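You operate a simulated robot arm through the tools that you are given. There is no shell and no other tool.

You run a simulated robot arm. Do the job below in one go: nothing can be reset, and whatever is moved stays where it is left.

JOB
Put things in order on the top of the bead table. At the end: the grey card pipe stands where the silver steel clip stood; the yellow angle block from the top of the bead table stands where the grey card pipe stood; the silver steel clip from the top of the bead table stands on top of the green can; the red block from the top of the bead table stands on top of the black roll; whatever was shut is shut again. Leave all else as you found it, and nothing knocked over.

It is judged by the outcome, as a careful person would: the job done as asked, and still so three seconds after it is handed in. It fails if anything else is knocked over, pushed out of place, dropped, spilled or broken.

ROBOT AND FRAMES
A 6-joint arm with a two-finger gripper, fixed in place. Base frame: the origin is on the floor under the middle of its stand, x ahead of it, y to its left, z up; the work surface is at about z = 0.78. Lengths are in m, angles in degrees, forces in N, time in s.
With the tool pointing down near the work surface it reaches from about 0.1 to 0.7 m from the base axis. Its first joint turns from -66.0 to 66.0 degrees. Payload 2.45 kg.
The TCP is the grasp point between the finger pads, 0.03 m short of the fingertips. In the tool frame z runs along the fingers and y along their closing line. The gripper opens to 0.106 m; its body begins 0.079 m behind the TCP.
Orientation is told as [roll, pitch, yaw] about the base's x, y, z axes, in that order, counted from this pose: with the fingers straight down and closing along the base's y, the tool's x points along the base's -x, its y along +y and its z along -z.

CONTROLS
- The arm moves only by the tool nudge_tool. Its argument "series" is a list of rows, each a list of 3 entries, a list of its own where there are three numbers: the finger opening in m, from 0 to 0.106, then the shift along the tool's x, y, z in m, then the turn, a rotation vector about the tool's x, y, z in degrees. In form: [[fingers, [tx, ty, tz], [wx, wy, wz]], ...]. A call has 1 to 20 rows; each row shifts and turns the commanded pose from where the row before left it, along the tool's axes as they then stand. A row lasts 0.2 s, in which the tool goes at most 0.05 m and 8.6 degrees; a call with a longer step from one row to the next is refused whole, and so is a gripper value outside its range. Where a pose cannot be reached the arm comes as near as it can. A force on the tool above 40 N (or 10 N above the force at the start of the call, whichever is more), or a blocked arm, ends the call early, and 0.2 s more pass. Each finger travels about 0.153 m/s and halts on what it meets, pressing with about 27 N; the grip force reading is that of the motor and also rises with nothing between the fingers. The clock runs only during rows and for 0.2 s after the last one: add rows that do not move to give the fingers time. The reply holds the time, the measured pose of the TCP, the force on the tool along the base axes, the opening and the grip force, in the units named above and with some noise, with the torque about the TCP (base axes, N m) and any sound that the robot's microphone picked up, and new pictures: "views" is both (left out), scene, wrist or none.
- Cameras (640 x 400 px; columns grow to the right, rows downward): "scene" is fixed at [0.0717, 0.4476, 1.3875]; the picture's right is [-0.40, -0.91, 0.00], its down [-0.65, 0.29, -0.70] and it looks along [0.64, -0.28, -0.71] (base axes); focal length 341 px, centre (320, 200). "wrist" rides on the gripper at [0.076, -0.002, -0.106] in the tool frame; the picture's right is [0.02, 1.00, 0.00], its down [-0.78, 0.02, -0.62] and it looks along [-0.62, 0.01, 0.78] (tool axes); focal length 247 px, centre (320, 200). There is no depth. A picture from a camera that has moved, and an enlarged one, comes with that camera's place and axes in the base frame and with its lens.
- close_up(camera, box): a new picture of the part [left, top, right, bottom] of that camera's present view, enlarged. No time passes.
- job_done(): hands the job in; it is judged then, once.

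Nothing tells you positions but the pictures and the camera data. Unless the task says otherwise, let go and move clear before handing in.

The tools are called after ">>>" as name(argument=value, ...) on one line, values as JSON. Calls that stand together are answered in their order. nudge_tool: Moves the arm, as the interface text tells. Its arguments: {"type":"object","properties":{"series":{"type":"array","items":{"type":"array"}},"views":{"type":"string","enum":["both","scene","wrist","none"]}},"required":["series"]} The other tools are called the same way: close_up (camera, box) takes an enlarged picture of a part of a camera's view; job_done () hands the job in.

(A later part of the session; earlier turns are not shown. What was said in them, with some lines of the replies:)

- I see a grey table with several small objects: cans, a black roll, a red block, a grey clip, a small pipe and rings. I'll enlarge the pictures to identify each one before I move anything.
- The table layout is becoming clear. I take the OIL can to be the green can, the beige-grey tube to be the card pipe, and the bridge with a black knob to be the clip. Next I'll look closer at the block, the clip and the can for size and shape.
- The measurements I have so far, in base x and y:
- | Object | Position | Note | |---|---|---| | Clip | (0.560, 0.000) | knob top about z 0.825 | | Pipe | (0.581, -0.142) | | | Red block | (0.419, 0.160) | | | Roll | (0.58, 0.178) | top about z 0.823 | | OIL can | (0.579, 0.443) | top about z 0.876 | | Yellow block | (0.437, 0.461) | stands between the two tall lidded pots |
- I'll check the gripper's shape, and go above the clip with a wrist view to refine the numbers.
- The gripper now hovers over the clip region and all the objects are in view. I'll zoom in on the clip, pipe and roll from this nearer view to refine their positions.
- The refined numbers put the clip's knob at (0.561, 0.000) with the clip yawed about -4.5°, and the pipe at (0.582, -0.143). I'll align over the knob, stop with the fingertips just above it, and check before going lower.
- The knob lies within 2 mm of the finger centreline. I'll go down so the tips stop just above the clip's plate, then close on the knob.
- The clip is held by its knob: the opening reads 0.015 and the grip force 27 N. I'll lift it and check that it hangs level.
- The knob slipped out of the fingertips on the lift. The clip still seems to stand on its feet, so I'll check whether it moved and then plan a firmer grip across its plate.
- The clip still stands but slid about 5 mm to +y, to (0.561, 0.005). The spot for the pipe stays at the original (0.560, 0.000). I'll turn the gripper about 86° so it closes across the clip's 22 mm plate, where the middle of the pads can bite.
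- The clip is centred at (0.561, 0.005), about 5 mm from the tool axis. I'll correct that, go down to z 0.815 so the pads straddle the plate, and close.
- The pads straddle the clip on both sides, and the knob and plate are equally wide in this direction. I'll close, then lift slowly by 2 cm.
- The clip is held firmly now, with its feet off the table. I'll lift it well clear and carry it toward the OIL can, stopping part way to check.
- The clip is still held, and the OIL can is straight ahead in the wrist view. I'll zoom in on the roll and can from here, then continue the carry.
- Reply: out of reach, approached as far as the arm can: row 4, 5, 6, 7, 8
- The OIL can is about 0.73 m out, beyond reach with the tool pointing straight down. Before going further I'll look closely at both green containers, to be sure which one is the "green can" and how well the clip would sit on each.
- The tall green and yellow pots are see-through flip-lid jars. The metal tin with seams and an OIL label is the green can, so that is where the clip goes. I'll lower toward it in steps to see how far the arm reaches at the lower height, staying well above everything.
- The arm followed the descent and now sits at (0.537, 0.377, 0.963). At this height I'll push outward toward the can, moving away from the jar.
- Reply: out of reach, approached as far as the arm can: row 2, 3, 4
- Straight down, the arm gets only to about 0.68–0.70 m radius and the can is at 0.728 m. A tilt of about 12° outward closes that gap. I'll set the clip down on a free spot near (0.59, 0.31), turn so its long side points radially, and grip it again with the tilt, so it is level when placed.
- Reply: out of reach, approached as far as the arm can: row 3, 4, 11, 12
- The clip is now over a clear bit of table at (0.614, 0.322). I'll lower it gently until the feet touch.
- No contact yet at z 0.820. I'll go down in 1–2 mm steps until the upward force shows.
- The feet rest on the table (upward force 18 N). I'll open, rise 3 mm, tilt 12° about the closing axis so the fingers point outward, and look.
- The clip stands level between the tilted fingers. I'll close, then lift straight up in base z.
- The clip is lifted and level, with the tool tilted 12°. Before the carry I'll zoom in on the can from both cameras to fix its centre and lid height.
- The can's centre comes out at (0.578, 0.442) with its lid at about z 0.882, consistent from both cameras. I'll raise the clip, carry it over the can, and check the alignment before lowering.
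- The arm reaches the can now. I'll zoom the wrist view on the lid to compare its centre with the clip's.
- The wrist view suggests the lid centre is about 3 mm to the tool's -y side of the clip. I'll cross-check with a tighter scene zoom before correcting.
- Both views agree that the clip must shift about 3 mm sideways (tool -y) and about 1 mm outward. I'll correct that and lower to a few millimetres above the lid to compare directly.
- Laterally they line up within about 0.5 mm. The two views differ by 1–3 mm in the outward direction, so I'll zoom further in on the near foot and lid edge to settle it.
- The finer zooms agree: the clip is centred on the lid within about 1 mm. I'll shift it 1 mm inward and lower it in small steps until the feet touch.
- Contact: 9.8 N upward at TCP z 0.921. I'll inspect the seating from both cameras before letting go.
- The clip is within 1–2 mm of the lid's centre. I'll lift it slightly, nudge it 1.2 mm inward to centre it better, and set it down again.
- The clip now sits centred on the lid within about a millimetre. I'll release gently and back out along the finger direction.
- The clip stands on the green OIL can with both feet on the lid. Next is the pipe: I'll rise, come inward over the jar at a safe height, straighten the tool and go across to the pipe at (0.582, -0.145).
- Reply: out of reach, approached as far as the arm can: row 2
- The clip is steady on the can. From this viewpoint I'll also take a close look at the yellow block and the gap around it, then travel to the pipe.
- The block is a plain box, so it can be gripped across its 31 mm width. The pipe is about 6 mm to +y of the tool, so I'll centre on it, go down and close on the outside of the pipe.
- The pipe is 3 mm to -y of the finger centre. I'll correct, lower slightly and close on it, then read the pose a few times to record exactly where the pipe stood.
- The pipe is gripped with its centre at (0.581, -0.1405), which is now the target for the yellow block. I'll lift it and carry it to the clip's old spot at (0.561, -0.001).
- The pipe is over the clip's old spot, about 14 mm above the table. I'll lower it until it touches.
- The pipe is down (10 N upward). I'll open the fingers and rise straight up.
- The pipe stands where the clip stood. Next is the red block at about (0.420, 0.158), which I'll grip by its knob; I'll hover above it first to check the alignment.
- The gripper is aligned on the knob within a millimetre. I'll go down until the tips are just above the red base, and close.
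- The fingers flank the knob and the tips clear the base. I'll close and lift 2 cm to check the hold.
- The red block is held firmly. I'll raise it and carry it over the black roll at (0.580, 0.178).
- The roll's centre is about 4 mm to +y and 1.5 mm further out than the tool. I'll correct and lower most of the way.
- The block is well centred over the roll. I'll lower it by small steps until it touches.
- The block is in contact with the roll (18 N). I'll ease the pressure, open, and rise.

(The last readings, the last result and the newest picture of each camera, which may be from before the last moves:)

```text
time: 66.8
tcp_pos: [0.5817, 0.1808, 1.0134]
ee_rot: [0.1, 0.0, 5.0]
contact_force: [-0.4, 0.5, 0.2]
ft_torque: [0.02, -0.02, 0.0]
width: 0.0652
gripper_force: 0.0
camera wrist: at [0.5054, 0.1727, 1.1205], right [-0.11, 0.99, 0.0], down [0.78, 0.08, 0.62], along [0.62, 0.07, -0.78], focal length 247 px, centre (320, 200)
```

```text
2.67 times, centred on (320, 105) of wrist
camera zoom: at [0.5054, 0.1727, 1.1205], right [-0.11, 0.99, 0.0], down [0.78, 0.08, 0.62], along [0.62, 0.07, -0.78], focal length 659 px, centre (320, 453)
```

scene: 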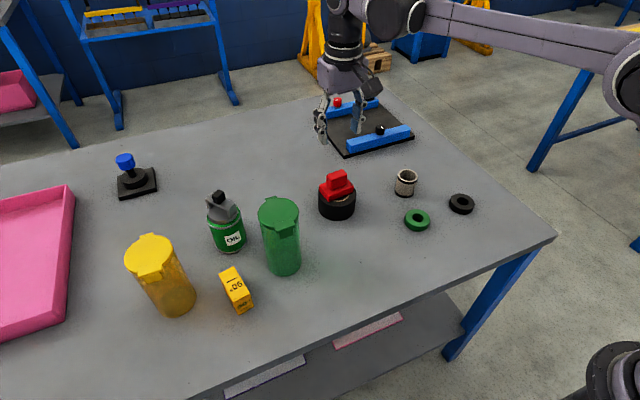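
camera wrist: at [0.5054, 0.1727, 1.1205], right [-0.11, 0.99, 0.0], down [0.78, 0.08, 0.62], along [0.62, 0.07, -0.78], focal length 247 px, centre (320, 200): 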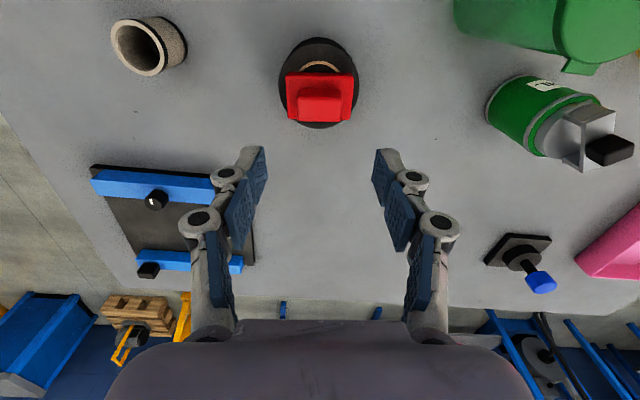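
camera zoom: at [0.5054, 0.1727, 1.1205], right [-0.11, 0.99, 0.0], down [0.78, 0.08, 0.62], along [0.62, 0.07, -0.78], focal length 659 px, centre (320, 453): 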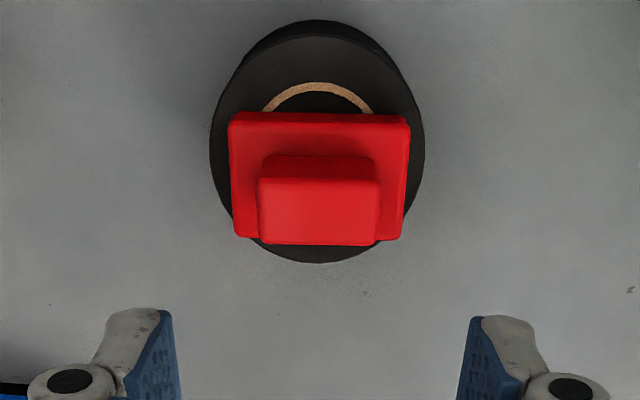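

The red block sits on the roll. The last piece is the yellow block at about (0.440, 0.459), yaw 10°, between the two jars. I'll go above it at a safe height, turn to its yaw and lean the tool 15° so the gripper body keeps toward the robot, clear of the jars and the clip.

>>> nudge_tool(series=[[0.065, [0, 0, -0.03], [0, 0, -5.4]], [0.06, [0.0115, 0.0375, 0], [0, 0, 0]], [0.06, [0.0115, 0.0375, 0], [0, 0, 0]], [0.06, [0.0115, 0.0375, 0], [0, 0, 0]], [0.06, [0.0115, 0.0375, 0], [0, 0, 0]], [0.06, [0.0115, 0.0375, 0], [0, 0, 0]], [0.06, [0.0115, 0.0375, 0], [0, 0, 0]], [0.06, [0.0115, 0.0375, 0], [0, 0, 0]], [0.06, [0.0116, 0.0371, 0], [0, 0, 0]], [0.06, [0, 0, 0], [0, -7.5, 0]], [0.06, [0, 0, 0], [0, -7.5, 0]], [0.06, [0, 0, 0], [0, 0, 0]]], views="both")

>>> close_up(camera="wrist", box=[240, 40, 400, 200])

>>> close_up(camera="scene", box=[150, 100, 320, 310])

```text
time: 69.4
tcp_pos: [0.4377, 0.46, 1.0445]
ee_rot: [-0.1, -15.2, 10.4]
contact_force: [-0.5, -0.2, -0.4]
ft_torque: [0.0, -0.01, 0.01]
width: 0.0599
gripper_force: 0.0
camera wrist: at [0.338, 0.4391, 1.127], right [-0.2, 0.98, -0.01], down [0.58, 0.12, 0.8], along [0.79, 0.16, -0.59], focal length 247 px, centre (320, 200)
```

scene: 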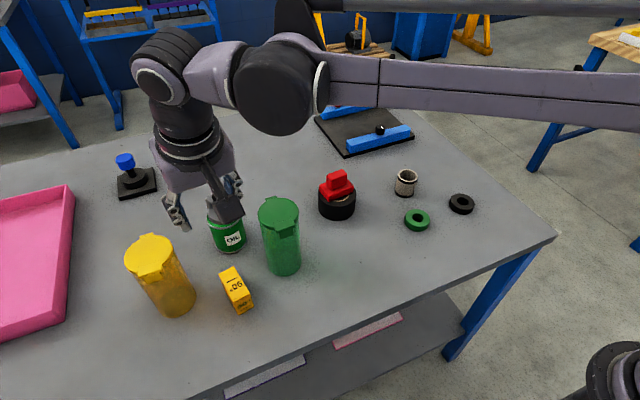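
wrist: 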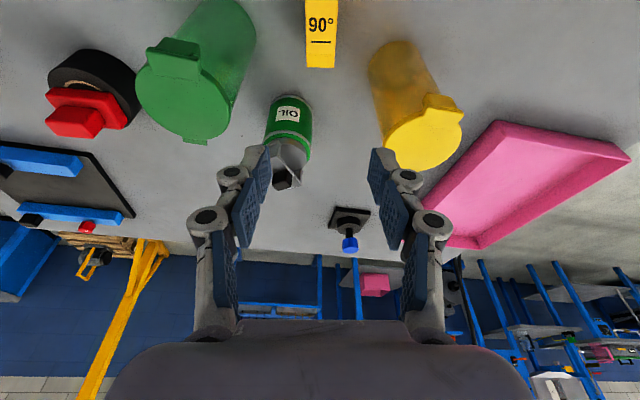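

```text
2.50 times, centred on (320, 120) of wrist
camera zoom: at [0.338, 0.4391, 1.127], right [-0.2, 0.98, -0.01], down [0.58, 0.12, 0.8], along [0.79, 0.16, -0.59], focal length 617 px, centre (320, 400)
```

zoom: 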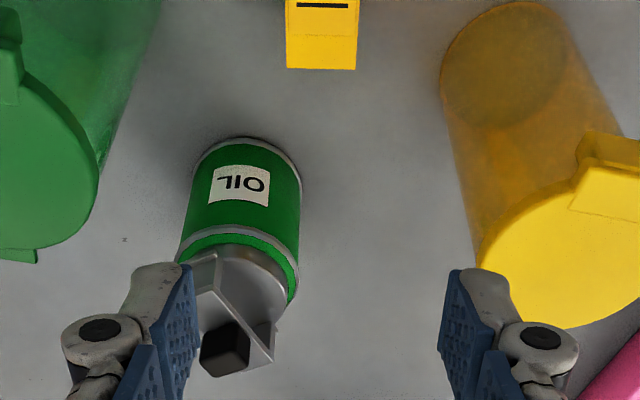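

```text
1.90 times, centred on (235, 205) of scene
camera zoom: at [0.0716, 0.4476, 1.3875], right [-0.4, -0.91, 0.0], down [-0.65, 0.29, -0.7], along [0.64, -0.28, -0.71], focal length 649 px, centre (482, 190)
```

zoom: 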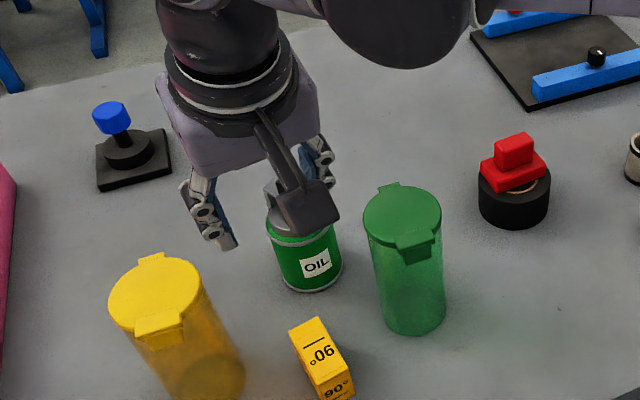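

The gripper is aligned with the block: lateral error about zero, and the grip point is 4 mm nearer the robot than the block's centre. I'll descend vertically, pausing midway to check clearance to the jars.

>>> nudge_tool(series=[[0.06, [0.01035, 0, 0.03864], [0, 0, 0]], [0.06, [0.01035, 0, 0.03864], [0, 0, 0]], [0.06, [0.01035, 0, 0.03864], [0, 0, 0]], [0.06, [0, 0, 0], [0, 0, 0]]], views="both")

>>> close_up(camera="wrist", box=[200, 0, 440, 180])

>>> close_up(camera="scene", box=[150, 130, 320, 330])

```text
time: 70.4
tcp_pos: [0.4374, 0.4578, 0.9239]
ee_rot: [0.0, -15.0, 10.4]
contact_force: [-0.2, -0.1, 0.2]
ft_torque: [0.0, 0.0, 0.0]
width: 0.0605
gripper_force: 0.1
camera wrist: at [0.3382, 0.4368, 1.0073], right [-0.2, 0.98, -0.01], down [0.58, 0.12, 0.8], along [0.79, 0.16, -0.6], focal length 247 px, centre (320, 200)
```

scene: 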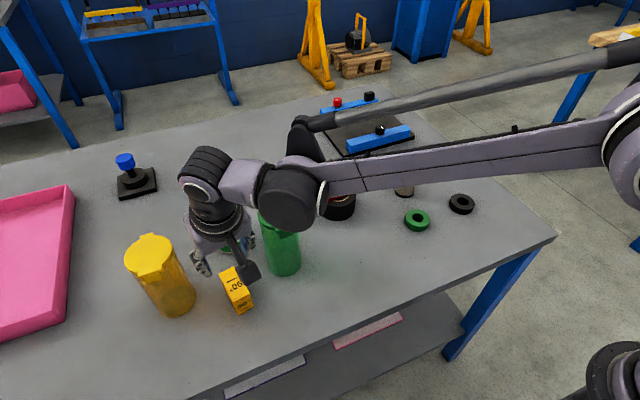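
wrist: 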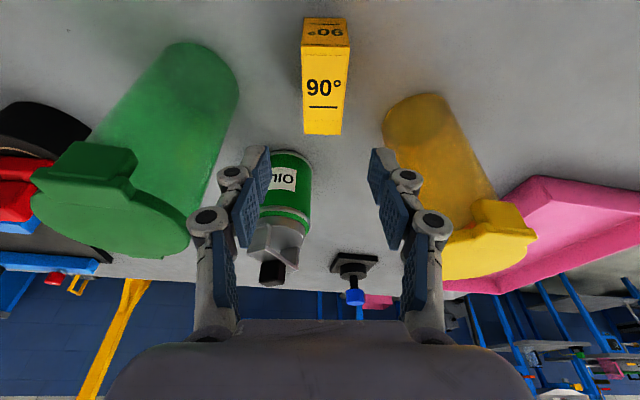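

```text
2.22 times, centred on (320, 90) of wrist
camera zoom: at [0.3382, 0.4368, 1.0073], right [-0.2, 0.98, -0.01], down [0.58, 0.12, 0.8], along [0.79, 0.16, -0.6], focal length 549 px, centre (320, 444)
```

zoom: 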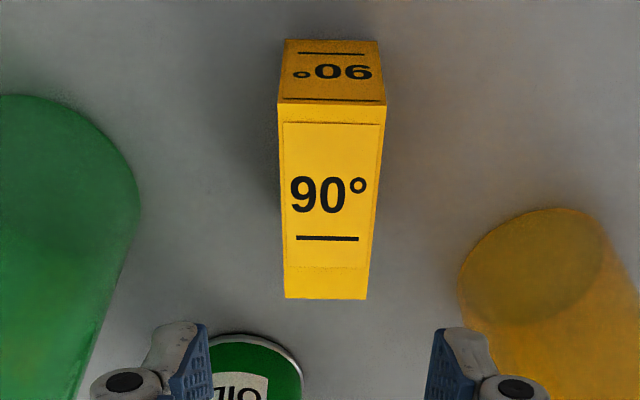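

```text
2.00 times, centred on (235, 230) of scene
camera zoom: at [0.0717, 0.4476, 1.3875], right [-0.4, -0.91, 0.0], down [-0.65, 0.29, -0.7], along [0.64, -0.28, -0.71], focal length 681 px, centre (490, 140)
```

zoom: 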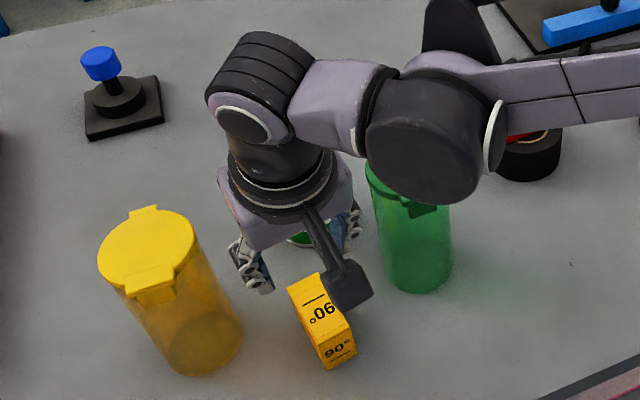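

The clearances look good: the jars flank the gripper with room to spare, and the wrist joint stays on the robot side of the green jar. I'll continue down in steps.

>>> nudge_tool(series=[[0.06, [0.0088, 0, 0.0328], [0, 0, 0]], [0.06, [0.0078, 0, 0.029], [0, 0, 0]], [0.06, [0, 0, 0], [0, 0, 0]]], views="both")

>>> close_up(camera="wrist", box=[200, 50, 440, 230])

>>> close_up(camera="scene", box=[150, 150, 320, 340])

```text
time: 71.2
tcp_pos: [0.4372, 0.4575, 0.8603]
ee_rot: [0.0, -15.0, 10.4]
contact_force: [-1.0, 0.5, 1.3]
ft_torque: [0.0, 0.03, -0.01]
width: 0.0602
gripper_force: 0.1
camera wrist: at [0.3379, 0.4382, 0.9437], right [-0.2, 0.98, -0.01], down [0.58, 0.12, 0.8], along [0.79, 0.16, -0.6], focal length 247 px, centre (320, 200)
```

scene: 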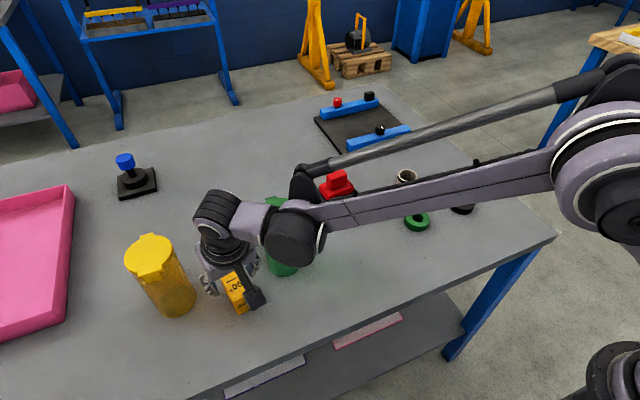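
wrist: 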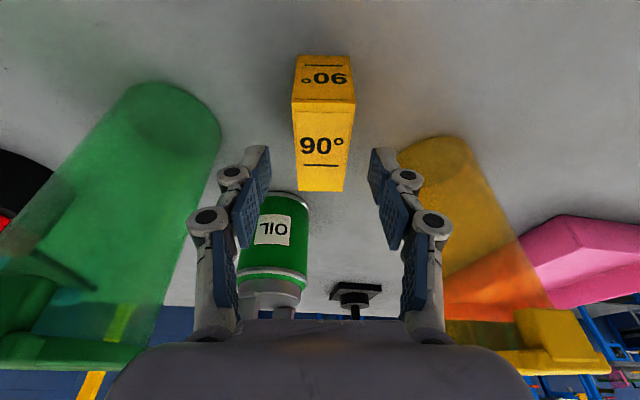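

```text
2.22 times, centred on (320, 140) of wrist
camera zoom: at [0.3379, 0.4382, 0.9437], right [-0.2, 0.98, -0.01], down [0.58, 0.12, 0.8], along [0.79, 0.16, -0.6], focal length 549 px, centre (320, 333)
```

zoom: 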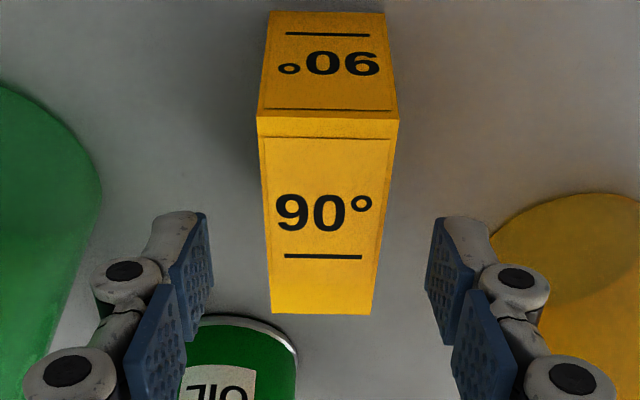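

```text
2.11 times, centred on (235, 245) of scene
camera zoom: at [0.0717, 0.4476, 1.3875], right [-0.4, -0.91, 0.0], down [-0.65, 0.29, -0.7], along [0.64, -0.28, -0.71], focal length 717 px, centre (499, 105)
```

zoom: 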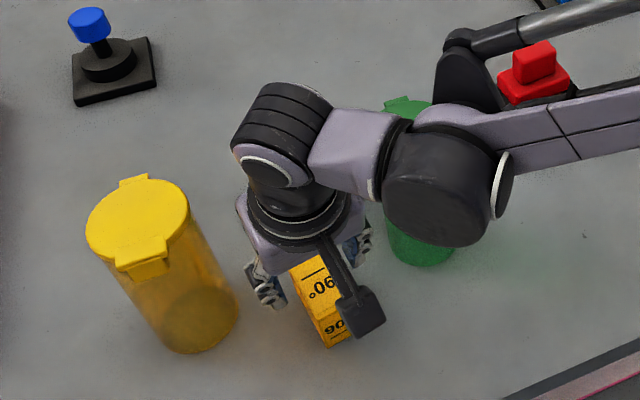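

The block is centred between the fingers and square with them, with the arm clear of the jars. I'll go down the last 4 cm and close.

>>> nudge_tool(series=[[0.06, [0.0065, 0, 0.0242], [0, 0, 0]], [0.06, [0.0034, 0, 0.0126], [0, 0, 0]], [0.06, [0.001, 0, 0.0039], [0, 0, 0]], [0.06, [0, 0, 0], [0, 0, 0]]], views="wrist")

>>> close_up(camera="wrist", box=[200, 50, 440, 230])

```text
time: 72.2
tcp_pos: [0.4381, 0.4571, 0.8173]
ee_rot: [0.0, -15.0, 10.4]
contact_force: [0.1, -0.4, 0.0]
ft_torque: [0.0, 0.0, -0.01]
width: 0.0598
gripper_force: 0.1
camera wrist: at [0.3375, 0.4375, 0.901], right [-0.2, 0.98, -0.01], down [0.58, 0.12, 0.8], along [0.79, 0.16, -0.6], focal length 247 px, centre (320, 200)
```

wrist: 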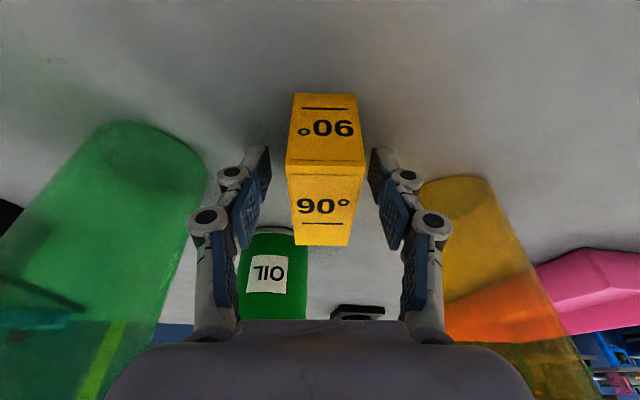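

```text
2.22 times, centred on (320, 140) of wrist
camera zoom: at [0.3375, 0.4375, 0.901], right [-0.2, 0.98, -0.01], down [0.58, 0.12, 0.8], along [0.79, 0.16, -0.6], focal length 549 px, centre (320, 333)
```

zoom: 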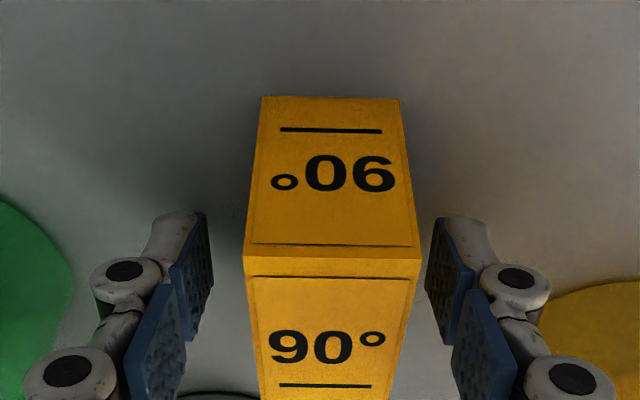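

The fingers flank the block with no contact. I'll close gently and lift 2 cm.

>>> nudge_tool(series=[[0.045, [0, 0.0008, 0], [0, 0, 0]], [0.035, [0, 0, 0], [0, 0, 0]], [0.015, [0, 0, 0], [0, 0, 0]], [0.015, [0, 0, 0], [0, 0, 0]], [0.015, [0, 0, 0], [0, 0, 0]], [0.015, [-0.001, 0, -0.0039], [0, 0, 0]], [0.015, [-0.0016, 0, -0.0058], [0, 0, 0]], [0.015, [-0.0026, 0, -0.0097], [0, 0, 0]], [0.015, [0, 0, 0], [0, 0, 0]]], views="both")

>>> close_up(camera="wrist", box=[200, 50, 440, 230])

>>> close_up(camera="scene", box=[190, 240, 290, 330])

```text
time: 74.2
tcp_pos: [0.4378, 0.4588, 0.8375]
ee_rot: [0.0, -15.0, 10.4]
contact_force: [0.0, -0.5, -0.9]
ft_torque: [-0.02, -0.01, -0.01]
width: 0.0313
gripper_force: 27.1
camera wrist: at [0.3378, 0.4392, 0.9204], right [-0.2, 0.98, -0.01], down [0.58, 0.12, 0.8], along [0.79, 0.16, -0.6], focal length 247 px, centre (320, 200)
```

scene: 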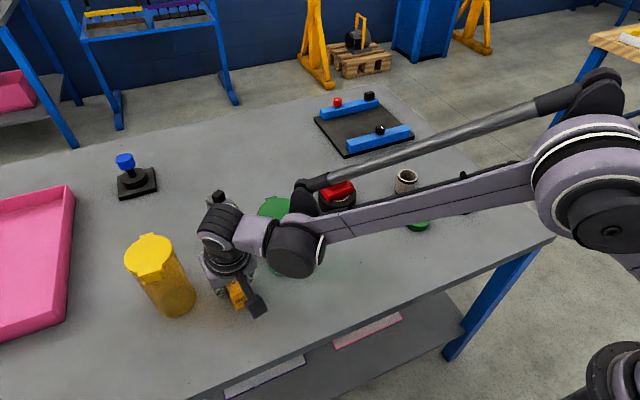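
wrist: 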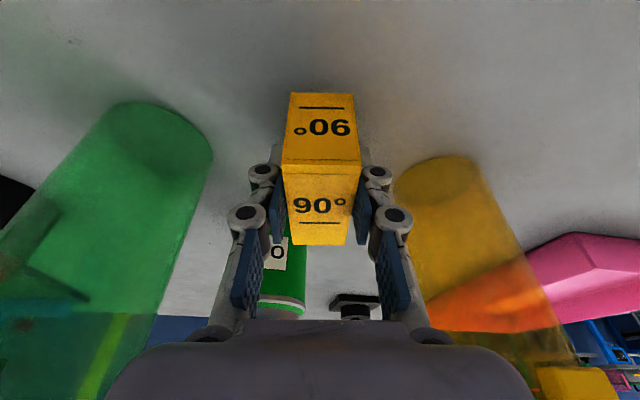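

```text
2.22 times, centred on (320, 140) of wrist
camera zoom: at [0.3378, 0.4392, 0.9204], right [-0.2, 0.98, -0.01], down [0.58, 0.12, 0.8], along [0.79, 0.16, -0.6], focal length 549 px, centre (320, 333)
```

zoom: 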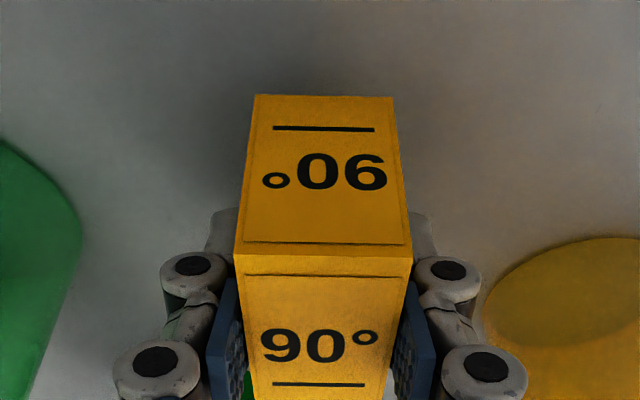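

```text
4.44 times, centred on (240, 285) of scene
camera zoom: at [0.0717, 0.4477, 1.3875], right [-0.4, -0.91, 0.0], down [-0.65, 0.29, -0.7], along [0.64, -0.28, -0.71], focal length 1514 px, centre (676, -178)
```

zoom: 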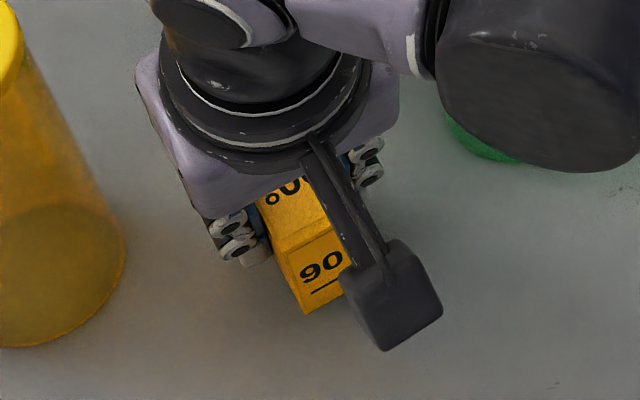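

The yellow block is held (opening 0.031). I'll lift it straight up, clear of the jar tops.

>>> nudge_tool(series=[[0.015, [-0.0078, 0, -0.029], [0, 0, 0]], [0.015, [-0.01035, 0, -0.03864], [0, 0, 0]], [0.015, [-0.01035, 0, -0.03864], [0, 0, 0]], [0.015, [-0.01035, 0, -0.03864], [0, 0, 0]], [0.015, [-0.01035, 0, -0.03864], [0, 0, 0]], [0.015, [-0.0052, 0, -0.0193], [0, 0, 0]], [0.015, [0, 0, 0], [0, 0, 0]]], views="both")

```text
time: 75.8
tcp_pos: [0.4367, 0.4596, 1.0473]
ee_rot: [0.0, -15.0, 10.4]
contact_force: [0.0, 1.2, -1.4]
ft_torque: [-0.02, -0.01, -0.04]
width: 0.0313
gripper_force: 27.2
camera wrist: at [0.3367, 0.4399, 1.1312], right [-0.2, 0.98, -0.01], down [0.58, 0.12, 0.8], along [0.79, 0.16, -0.6], focal length 247 px, centre (320, 200)
```

scene: 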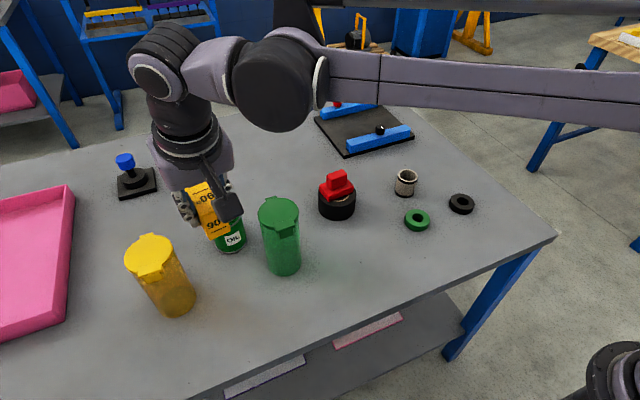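
wrist: 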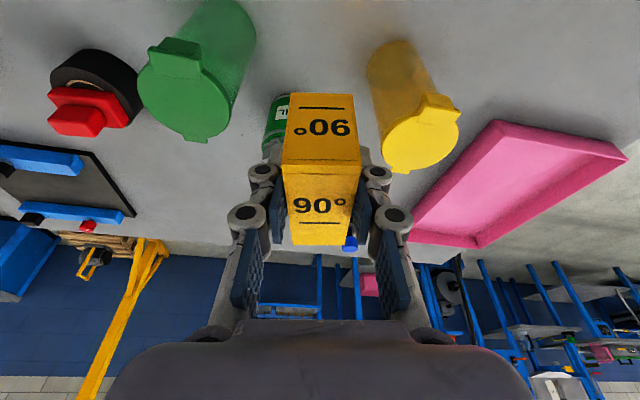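

The block is well above the jars and everything looks undisturbed. Now I'll carry it across to the pipe's old spot.

>>> nudge_tool(series=[[0.015, [-0.0007, -0.015, 0.0002], [0, 0, 0]], [0.015, [-0.0014, -0.03, 0.0004], [0, 0, 0]], [0.015, [-0.0017, -0.03754, 0.00046], [0, 0, 0]], [0.015, [-0.0017, -0.03754, 0.00046], [0, 0, 0]], [0.015, [-0.0017, -0.03754, 0.00046], [0, 0, 0]], [0.015, [-0.0017, -0.03754, 0.00046], [0, 0, 0]], [0.015, [-0.0017, -0.03754, 0.00046], [0, 0, 0]], [0.015, [-0.0017, -0.03754, 0.00046], [0, 0, 0]], [0.015, [-0.0017, -0.03754, 0.00046], [0, 0, 0]], [0.015, [-0.0017, -0.03754, 0.00046], [0, 0, 0]], [0.015, [-0.0017, -0.03754, 0.00046], [0, 0, 0]], [0.015, [-0.0017, -0.03754, 0.00046], [0, 0, 0]], [0.015, [-0.0017, -0.03754, 0.00046], [0, 0, 0]], [0.015, [-0.0017, -0.03754, 0.00046], [0, 0, 0]], [0.015, [-0.0017, -0.03754, 0.00046], [0, 0, 0]], [0.015, [-0.0017, -0.03754, 0.00046], [0, 0, 0]], [0.015, [-0.0014, -0.03, 0.0004], [0, 0, 0]], [0.015, [-0.0007, -0.015, 0.0002], [0, 0, 0]], [0.015, [0, 0, 0], [0, 0, 0]]], views="both")

```text
time: 79.8
tcp_pos: [0.5782, -0.1407, 1.0479]
ee_rot: [0.0, -15.0, 10.4]
contact_force: [0.2, 0.1, -1.8]
ft_torque: [0.02, 0.02, -0.01]
width: 0.0311
gripper_force: 26.7
camera wrist: at [0.4787, -0.1614, 1.1303], right [-0.2, 0.98, -0.01], down [0.58, 0.12, 0.8], along [0.79, 0.16, -0.6], focal length 247 px, centre (320, 200)
```

scene: 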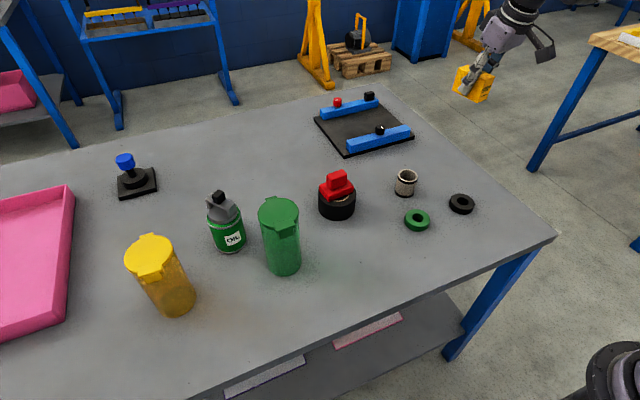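
wrist: 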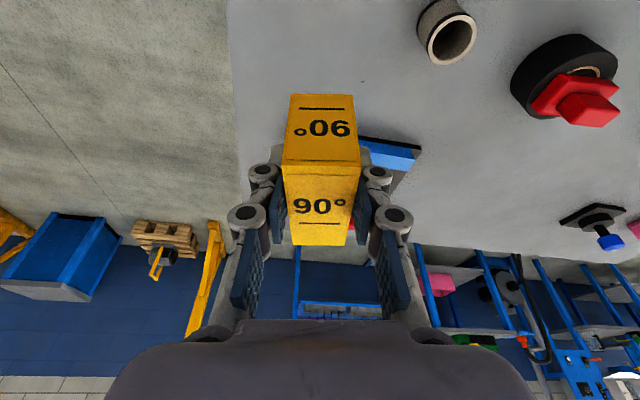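

The block is above the pipe's old spot. I'll lower it vertically to about 3 cm above the table and check.

>>> nudge_tool(series=[[0.015, [0.0052, 0, 0.0193], [0, 0, 0]], [0.015, [0.01035, 0, 0.03864], [0, 0, 0]], [0.015, [0.01035, 0, 0.03864], [0, 0, 0]], [0.015, [0.01035, 0, 0.03864], [0, 0, 0]], [0.015, [0.01035, 0, 0.03864], [0, 0, 0]], [0.015, [0.0052, 0, 0.0193], [0, 0, 0]], [0.015, [0, 0, 0], [0, 0, 0]]], views="both")

>>> close_up(camera="scene", box=[380, 110, 500, 220])

>>> nudge_tool(series=[[0.015, [0, 0, 0], [0, 0, 0]]], views="none")

>>> nudge_tool(series=[[0.015, [0, 0, 0], [0, 0, 0]]], views="none")

```text
time: 81.4
tcp_pos: [0.5766, -0.1413, 0.8451]
ee_rot: [0.1, -14.9, 10.5]
contact_force: [0.3, -0.2, -1.8]
ft_torque: [-0.01, 0.02, -0.02]
width: 0.0312
gripper_force: 26.9
camera wrist: at [0.4773, -0.1606, 0.9281], right [-0.2, 0.98, -0.01], down [0.58, 0.12, 0.8], along [0.79, 0.16, -0.6], focal length 247 px, centre (320, 200)
```

scene: 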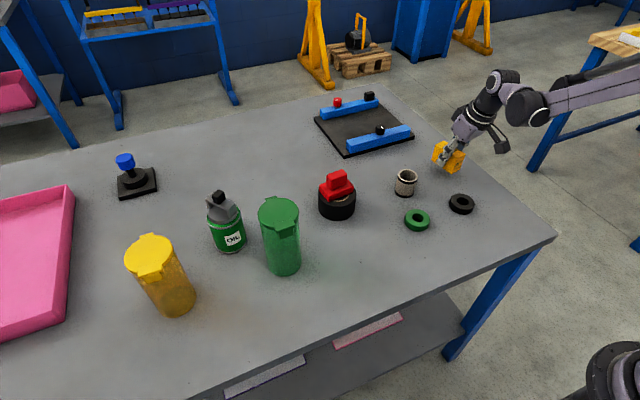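
wrist: 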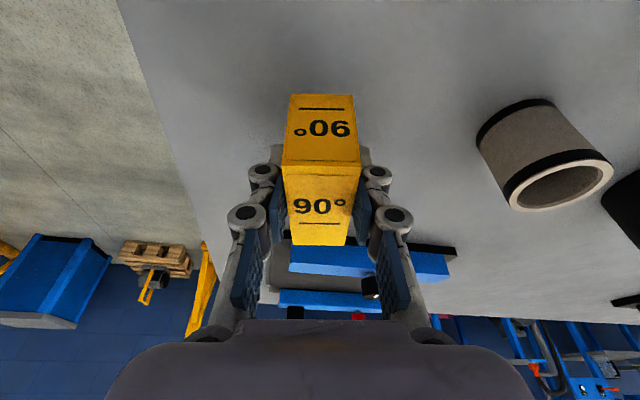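

```text
3.64 times, centred on (440, 165) of scene
camera zoom: at [0.0717, 0.4476, 1.3875], right [-0.4, -0.91, 0.0], down [-0.65, 0.29, -0.7], along [0.64, -0.28, -0.71], focal length 1238 px, centre (-116, 327)
```

zoom: 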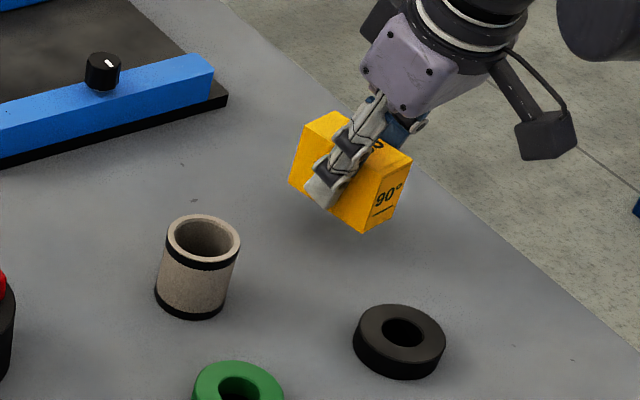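

```text
time: 81.8
tcp_pos: [0.5763, -0.141, 0.8445]
ee_rot: [0.0, -15.1, 10.4]
contact_force: [-0.6, -0.6, -1.2]
ft_torque: [0.02, -0.04, 0.01]
width: 0.0313
gripper_force: 26.9
```

```text
time: 82.2
tcp_pos: [0.5764, -0.1414, 0.8459]
ee_rot: [0.0, -15.0, 10.4]
contact_force: [0.0, -0.6, -1.2]
ft_torque: [0.0, 0.0, 0.02]
width: 0.0314
gripper_force: 26.8
```

The position reads (0.576, -0.141), which puts the block's centre on the pipe's old spot. I'll lower it the rest of the way and feel for contact.

>>> nudge_tool(series=[[0.015, [0.0036, 0, 0.0135], [0, 0, 0]], [0.015, [0.0023, 0, 0.0087], [0, 0, 0]], [0.015, [0.0005, 0, 0.0019], [0, 0, 0]], [0.015, [0, 0, 0], [0, 0, 0]]], views="none")

>>> nudge_tool(series=[[0.015, [0.0004, 0, 0.00145], [0, 0, 0]], [0.015, [0, 0, 0], [0, 0, 0]]], views="none")

>>> nudge_tool(series=[[0.015, [0.00026, 0, 0.00097], [0, 0, 0]], [0.015, [0, 0, 0], [0, 0, 0]]], views="none")

```text
time: 83.2
tcp_pos: [0.5774, -0.1404, 0.8214]
ee_rot: [0.0, -15.0, 10.4]
contact_force: [0.3, 0.7, -1.1]
ft_torque: [-0.01, 0.03, -0.02]
width: 0.0312
gripper_force: 26.8
```

```text
time: 83.8
tcp_pos: [0.5772, -0.14, 0.8193]
ee_rot: [0.0, -15.0, 10.4]
contact_force: [0.4, 0.3, -1.1]
ft_torque: [-0.04, 0.0, 0.0]
width: 0.0311
gripper_force: 27.3
```

```text
time: 84.4
tcp_pos: [0.5766, -0.1389, 0.819]
ee_rot: [0.0, -15.0, 10.4]
contact_force: [0.8, 0.0, -0.4]
ft_torque: [-0.01, -0.04, 0.0]
width: 0.0316
gripper_force: 27.4
```

>>> nudge_tool(series=[[0.015, [0.00026, 0, 0.00097], [0, 0, 0]], [0.015, [0, 0, 0], [0, 0, 0]]], views="none")

>>> nudge_tool(series=[[0.015, [0.0002, 0, 0.0007], [0, 0, 0]], [0.015, [0, 0, 0], [0, 0, 0]]], views="scene")

>>> close_up(camera="scene", box=[410, 130, 490, 200])

```text
time: 85.0
tcp_pos: [0.577, -0.1408, 0.8183]
ee_rot: [0.0, -15.1, 10.5]
contact_force: [-1.2, 0.5, 13.1]
ft_torque: [-0.02, 0.02, 0.01]
width: 0.0313
gripper_force: 26.7
```

```text
time: 85.6
tcp_pos: [0.5755, -0.1411, 0.8174]
ee_rot: [0.0, -15.1, 10.4]
contact_force: [-0.7, 0.5, 20.0]
ft_torque: [0.08, -0.15, 0.01]
width: 0.0314
gripper_force: 27.2
```

scene: 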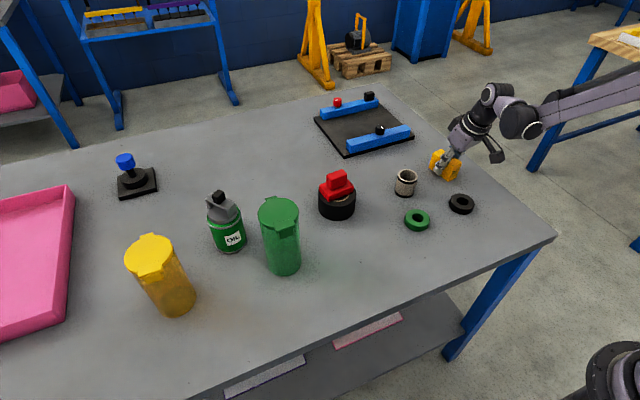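

```text
5.71 times, centred on (450, 165) of scene
camera zoom: at [0.0713, 0.4477, 1.3875], right [-0.4, -0.91, 0.0], down [-0.65, 0.29, -0.7], along [0.64, -0.28, -0.71], focal length 1946 px, centre (-423, 400)
```

zoom: 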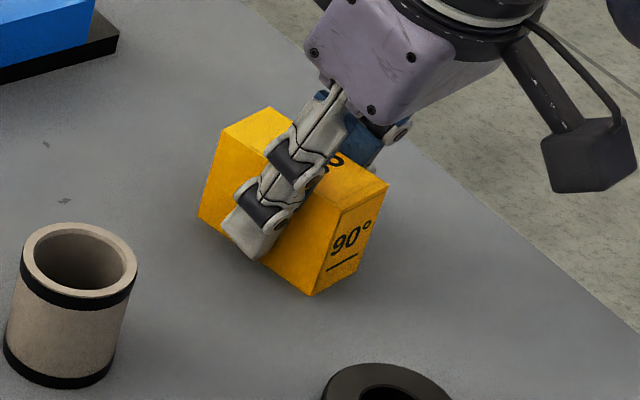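

The block is down on the table (20 N). I'll ease off, open, and back out along the finger direction.

>>> nudge_tool(series=[[0.015, [-0.0002, 0, -0.0008], [0, 0, 0]], [0.034, [0, 0, 0], [0, 0, 0]], [0.045, [0, 0, 0], [0, 0, 0]], [0.06, [0, 0, 0], [0, 0, 0]], [0.06, [0, 0, -0.01], [0, 0, 0]], [0.06, [0, 0, -0.03], [0, 0, 0]], [0.06, [0, 0, -0.04], [0, 0, 0]], [0.06, [0, 0, -0.04], [0, 0, 0]], [0.06, [0, 0, -0.04], [0, 0, 0]], [0.06, [0, 0, 0], [0, 0, 0]]], views="both")

>>> close_up(camera="scene", box=[380, 120, 500, 230])

>>> close_up(camera="scene", box=[110, 140, 310, 330])

```text
time: 87.8
tcp_pos: [0.5353, -0.146, 0.9724]
ee_rot: [0.0, -14.9, 10.4]
contact_force: [0.3, -0.6, 0.7]
ft_torque: [-0.03, -0.01, 0.01]
width: 0.0602
gripper_force: 0.1
camera wrist: at [0.436, -0.1669, 1.0561], right [-0.2, 0.98, -0.01], down [0.58, 0.12, 0.8], along [0.79, 0.16, -0.6], focal length 247 px, centre (320, 200)
```

scene: 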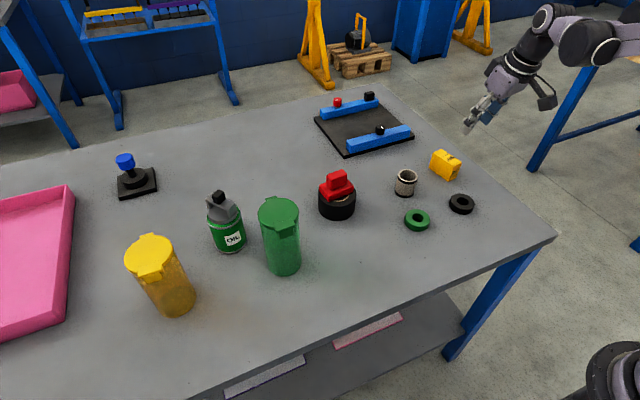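
wrist: 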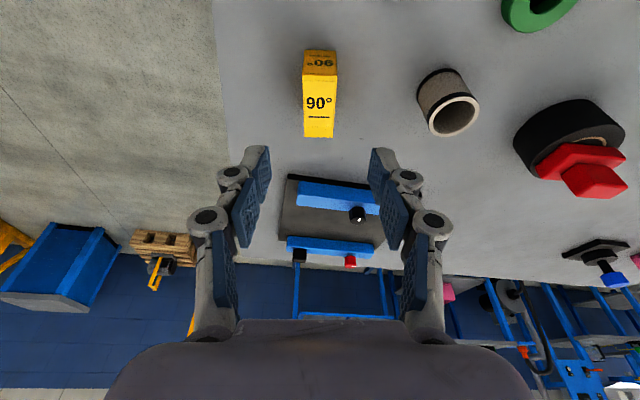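

```text
3.64 times, centred on (440, 175) of scene
camera zoom: at [0.0717, 0.4476, 1.3875], right [-0.4, -0.91, 0.0], down [-0.65, 0.29, -0.7], along [0.64, -0.28, -0.71], focal length 1238 px, centre (-116, 291)
```

zoom: 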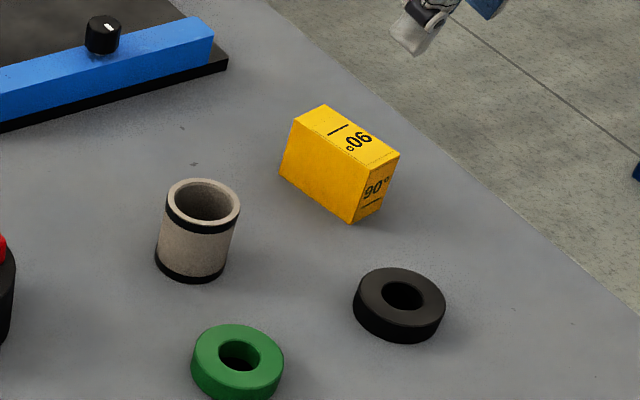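

```text
2.11 times, centred on (210, 235) of scene
camera zoom: at [0.0717, 0.4476, 1.3875], right [-0.4, -0.91, 0.0], down [-0.65, 0.29, -0.7], along [0.64, -0.28, -0.71], focal length 717 px, centre (552, 126)
```

zoom: 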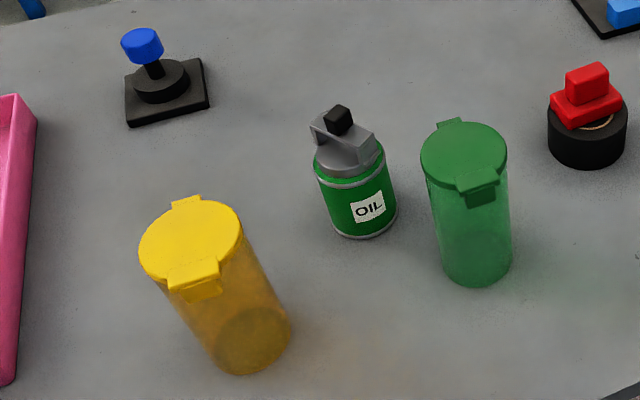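

Everything is placed, and the jars, rings and other items appear unmoved. I'll move the arm further clear and take a final look at each result.

>>> nudge_tool(series=[[0.06, [-0.0078, 0, -0.029], [0, 7.5, 0]], [0.06, [-0.004, 0, -0.03], [0, 7.5, 0]], [0.06, [0.03, 0.02, -0.02], [0, 0, 0]], [0.06, [0.03, 0.02, 0], [0, 0, 0]], [0.06, [0, 0, 0], [0, 0, 0]], [0.06, [0, 0, 0], [0, 0, 0]]], views="both")

>>> close_up(camera="scene", box=[200, 180, 260, 250])

>>> close_up(camera="scene", box=[300, 130, 480, 240])

```text
time: 89.2
tcp_pos: [0.4701, -0.1191, 1.0526]
ee_rot: [0.0, -0.1, 10.3]
contact_force: [0.0, -0.6, 0.5]
ft_torque: [-0.04, 0.0, 0.0]
width: 0.06
gripper_force: 0.0
camera wrist: at [0.3947, -0.1347, 1.1593], right [-0.2, 0.98, 0.0], down [0.77, 0.16, 0.62], along [0.61, 0.13, -0.78], focal length 247 px, centre (320, 200)
```

scene: 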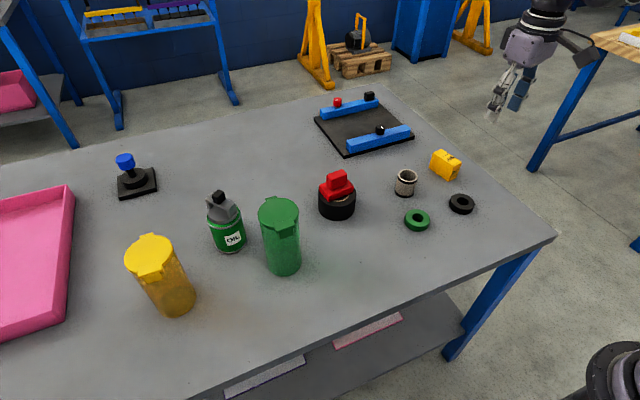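
wrist: 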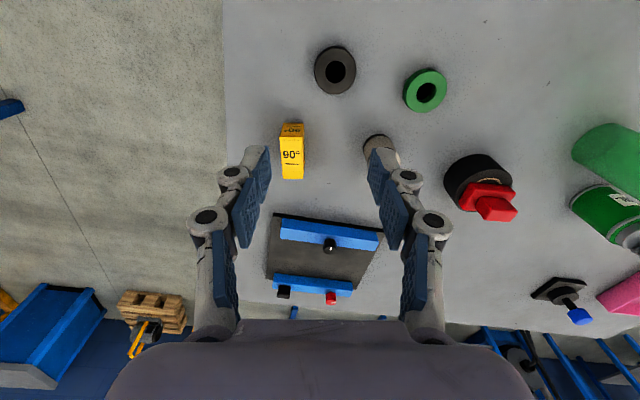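

```text
5.71 times, centred on (230, 215) of scene
camera zoom: at [0.0716, 0.4477, 1.3875], right [-0.4, -0.91, 0.0], down [-0.65, 0.29, -0.7], along [0.64, -0.28, -0.71], focal length 1946 px, centre (834, 114)
```

zoom: 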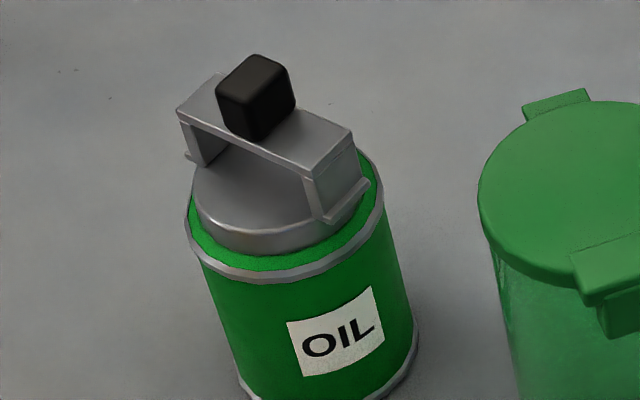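

```text
3.56 times, centred on (390, 185) of scene
camera zoom: at [0.0716, 0.4477, 1.3875], right [-0.4, -0.91, 0.0], down [-0.65, 0.29, -0.7], along [0.64, -0.28, -0.71], focal length 1211 px, centre (71, 253)
```

zoom: 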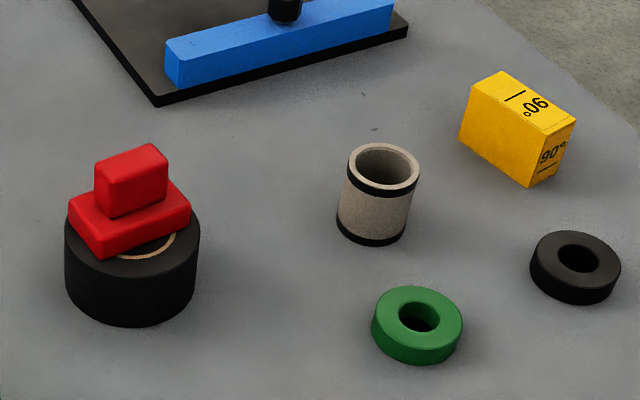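

The final state, checked in both cameras:
- **Clip:** it stands level on the green OIL can.
- **Pipe:** it stands on the clip's old spot.
- **Yellow block:** it stands on the pipe's old spot.
- **Red block:** it sits on the black roll.
- **Everything else:** the jars are still shut, nothing else appears to have moved, and the arm is clear.

I'm handing the job in.

>>> job_done()

```text
The job is handed in.
```

I've handed the job in. All four pieces are placed, the jars are still shut, and the arm is clear. In the last pictures nothing was knocked over and nothing else seemed to have moved.

| Piece | Where it ended up | How close |
|---|---|---|
| Silver steel clip | on top of the green can | about 1 mm from the centre of the lid |
| Grey card pipe | where the clip stood | within about 2 mm |
| Yellow angle block | where the pipe stood | within about 4 mm |
| Red block | on top of the black roll | about 4 mm off centre, sitting flat |

- **Which can:** there were two green containers, and I took "the green can" to be the metal tin labelled OIL. The other is a tall see-through jar with a flip lid. If you meant the jar, the clip is in the wrong place.
- **Clip:** its feet slightly overhang the tin's small lid. It had not shifted about 50 seconds after I let go.
- **Slip:** on my first try the clip slipped out of the fingers and slid about 5 mm, still standing. I put the pipe at the clip's original spot, not where it slid to.
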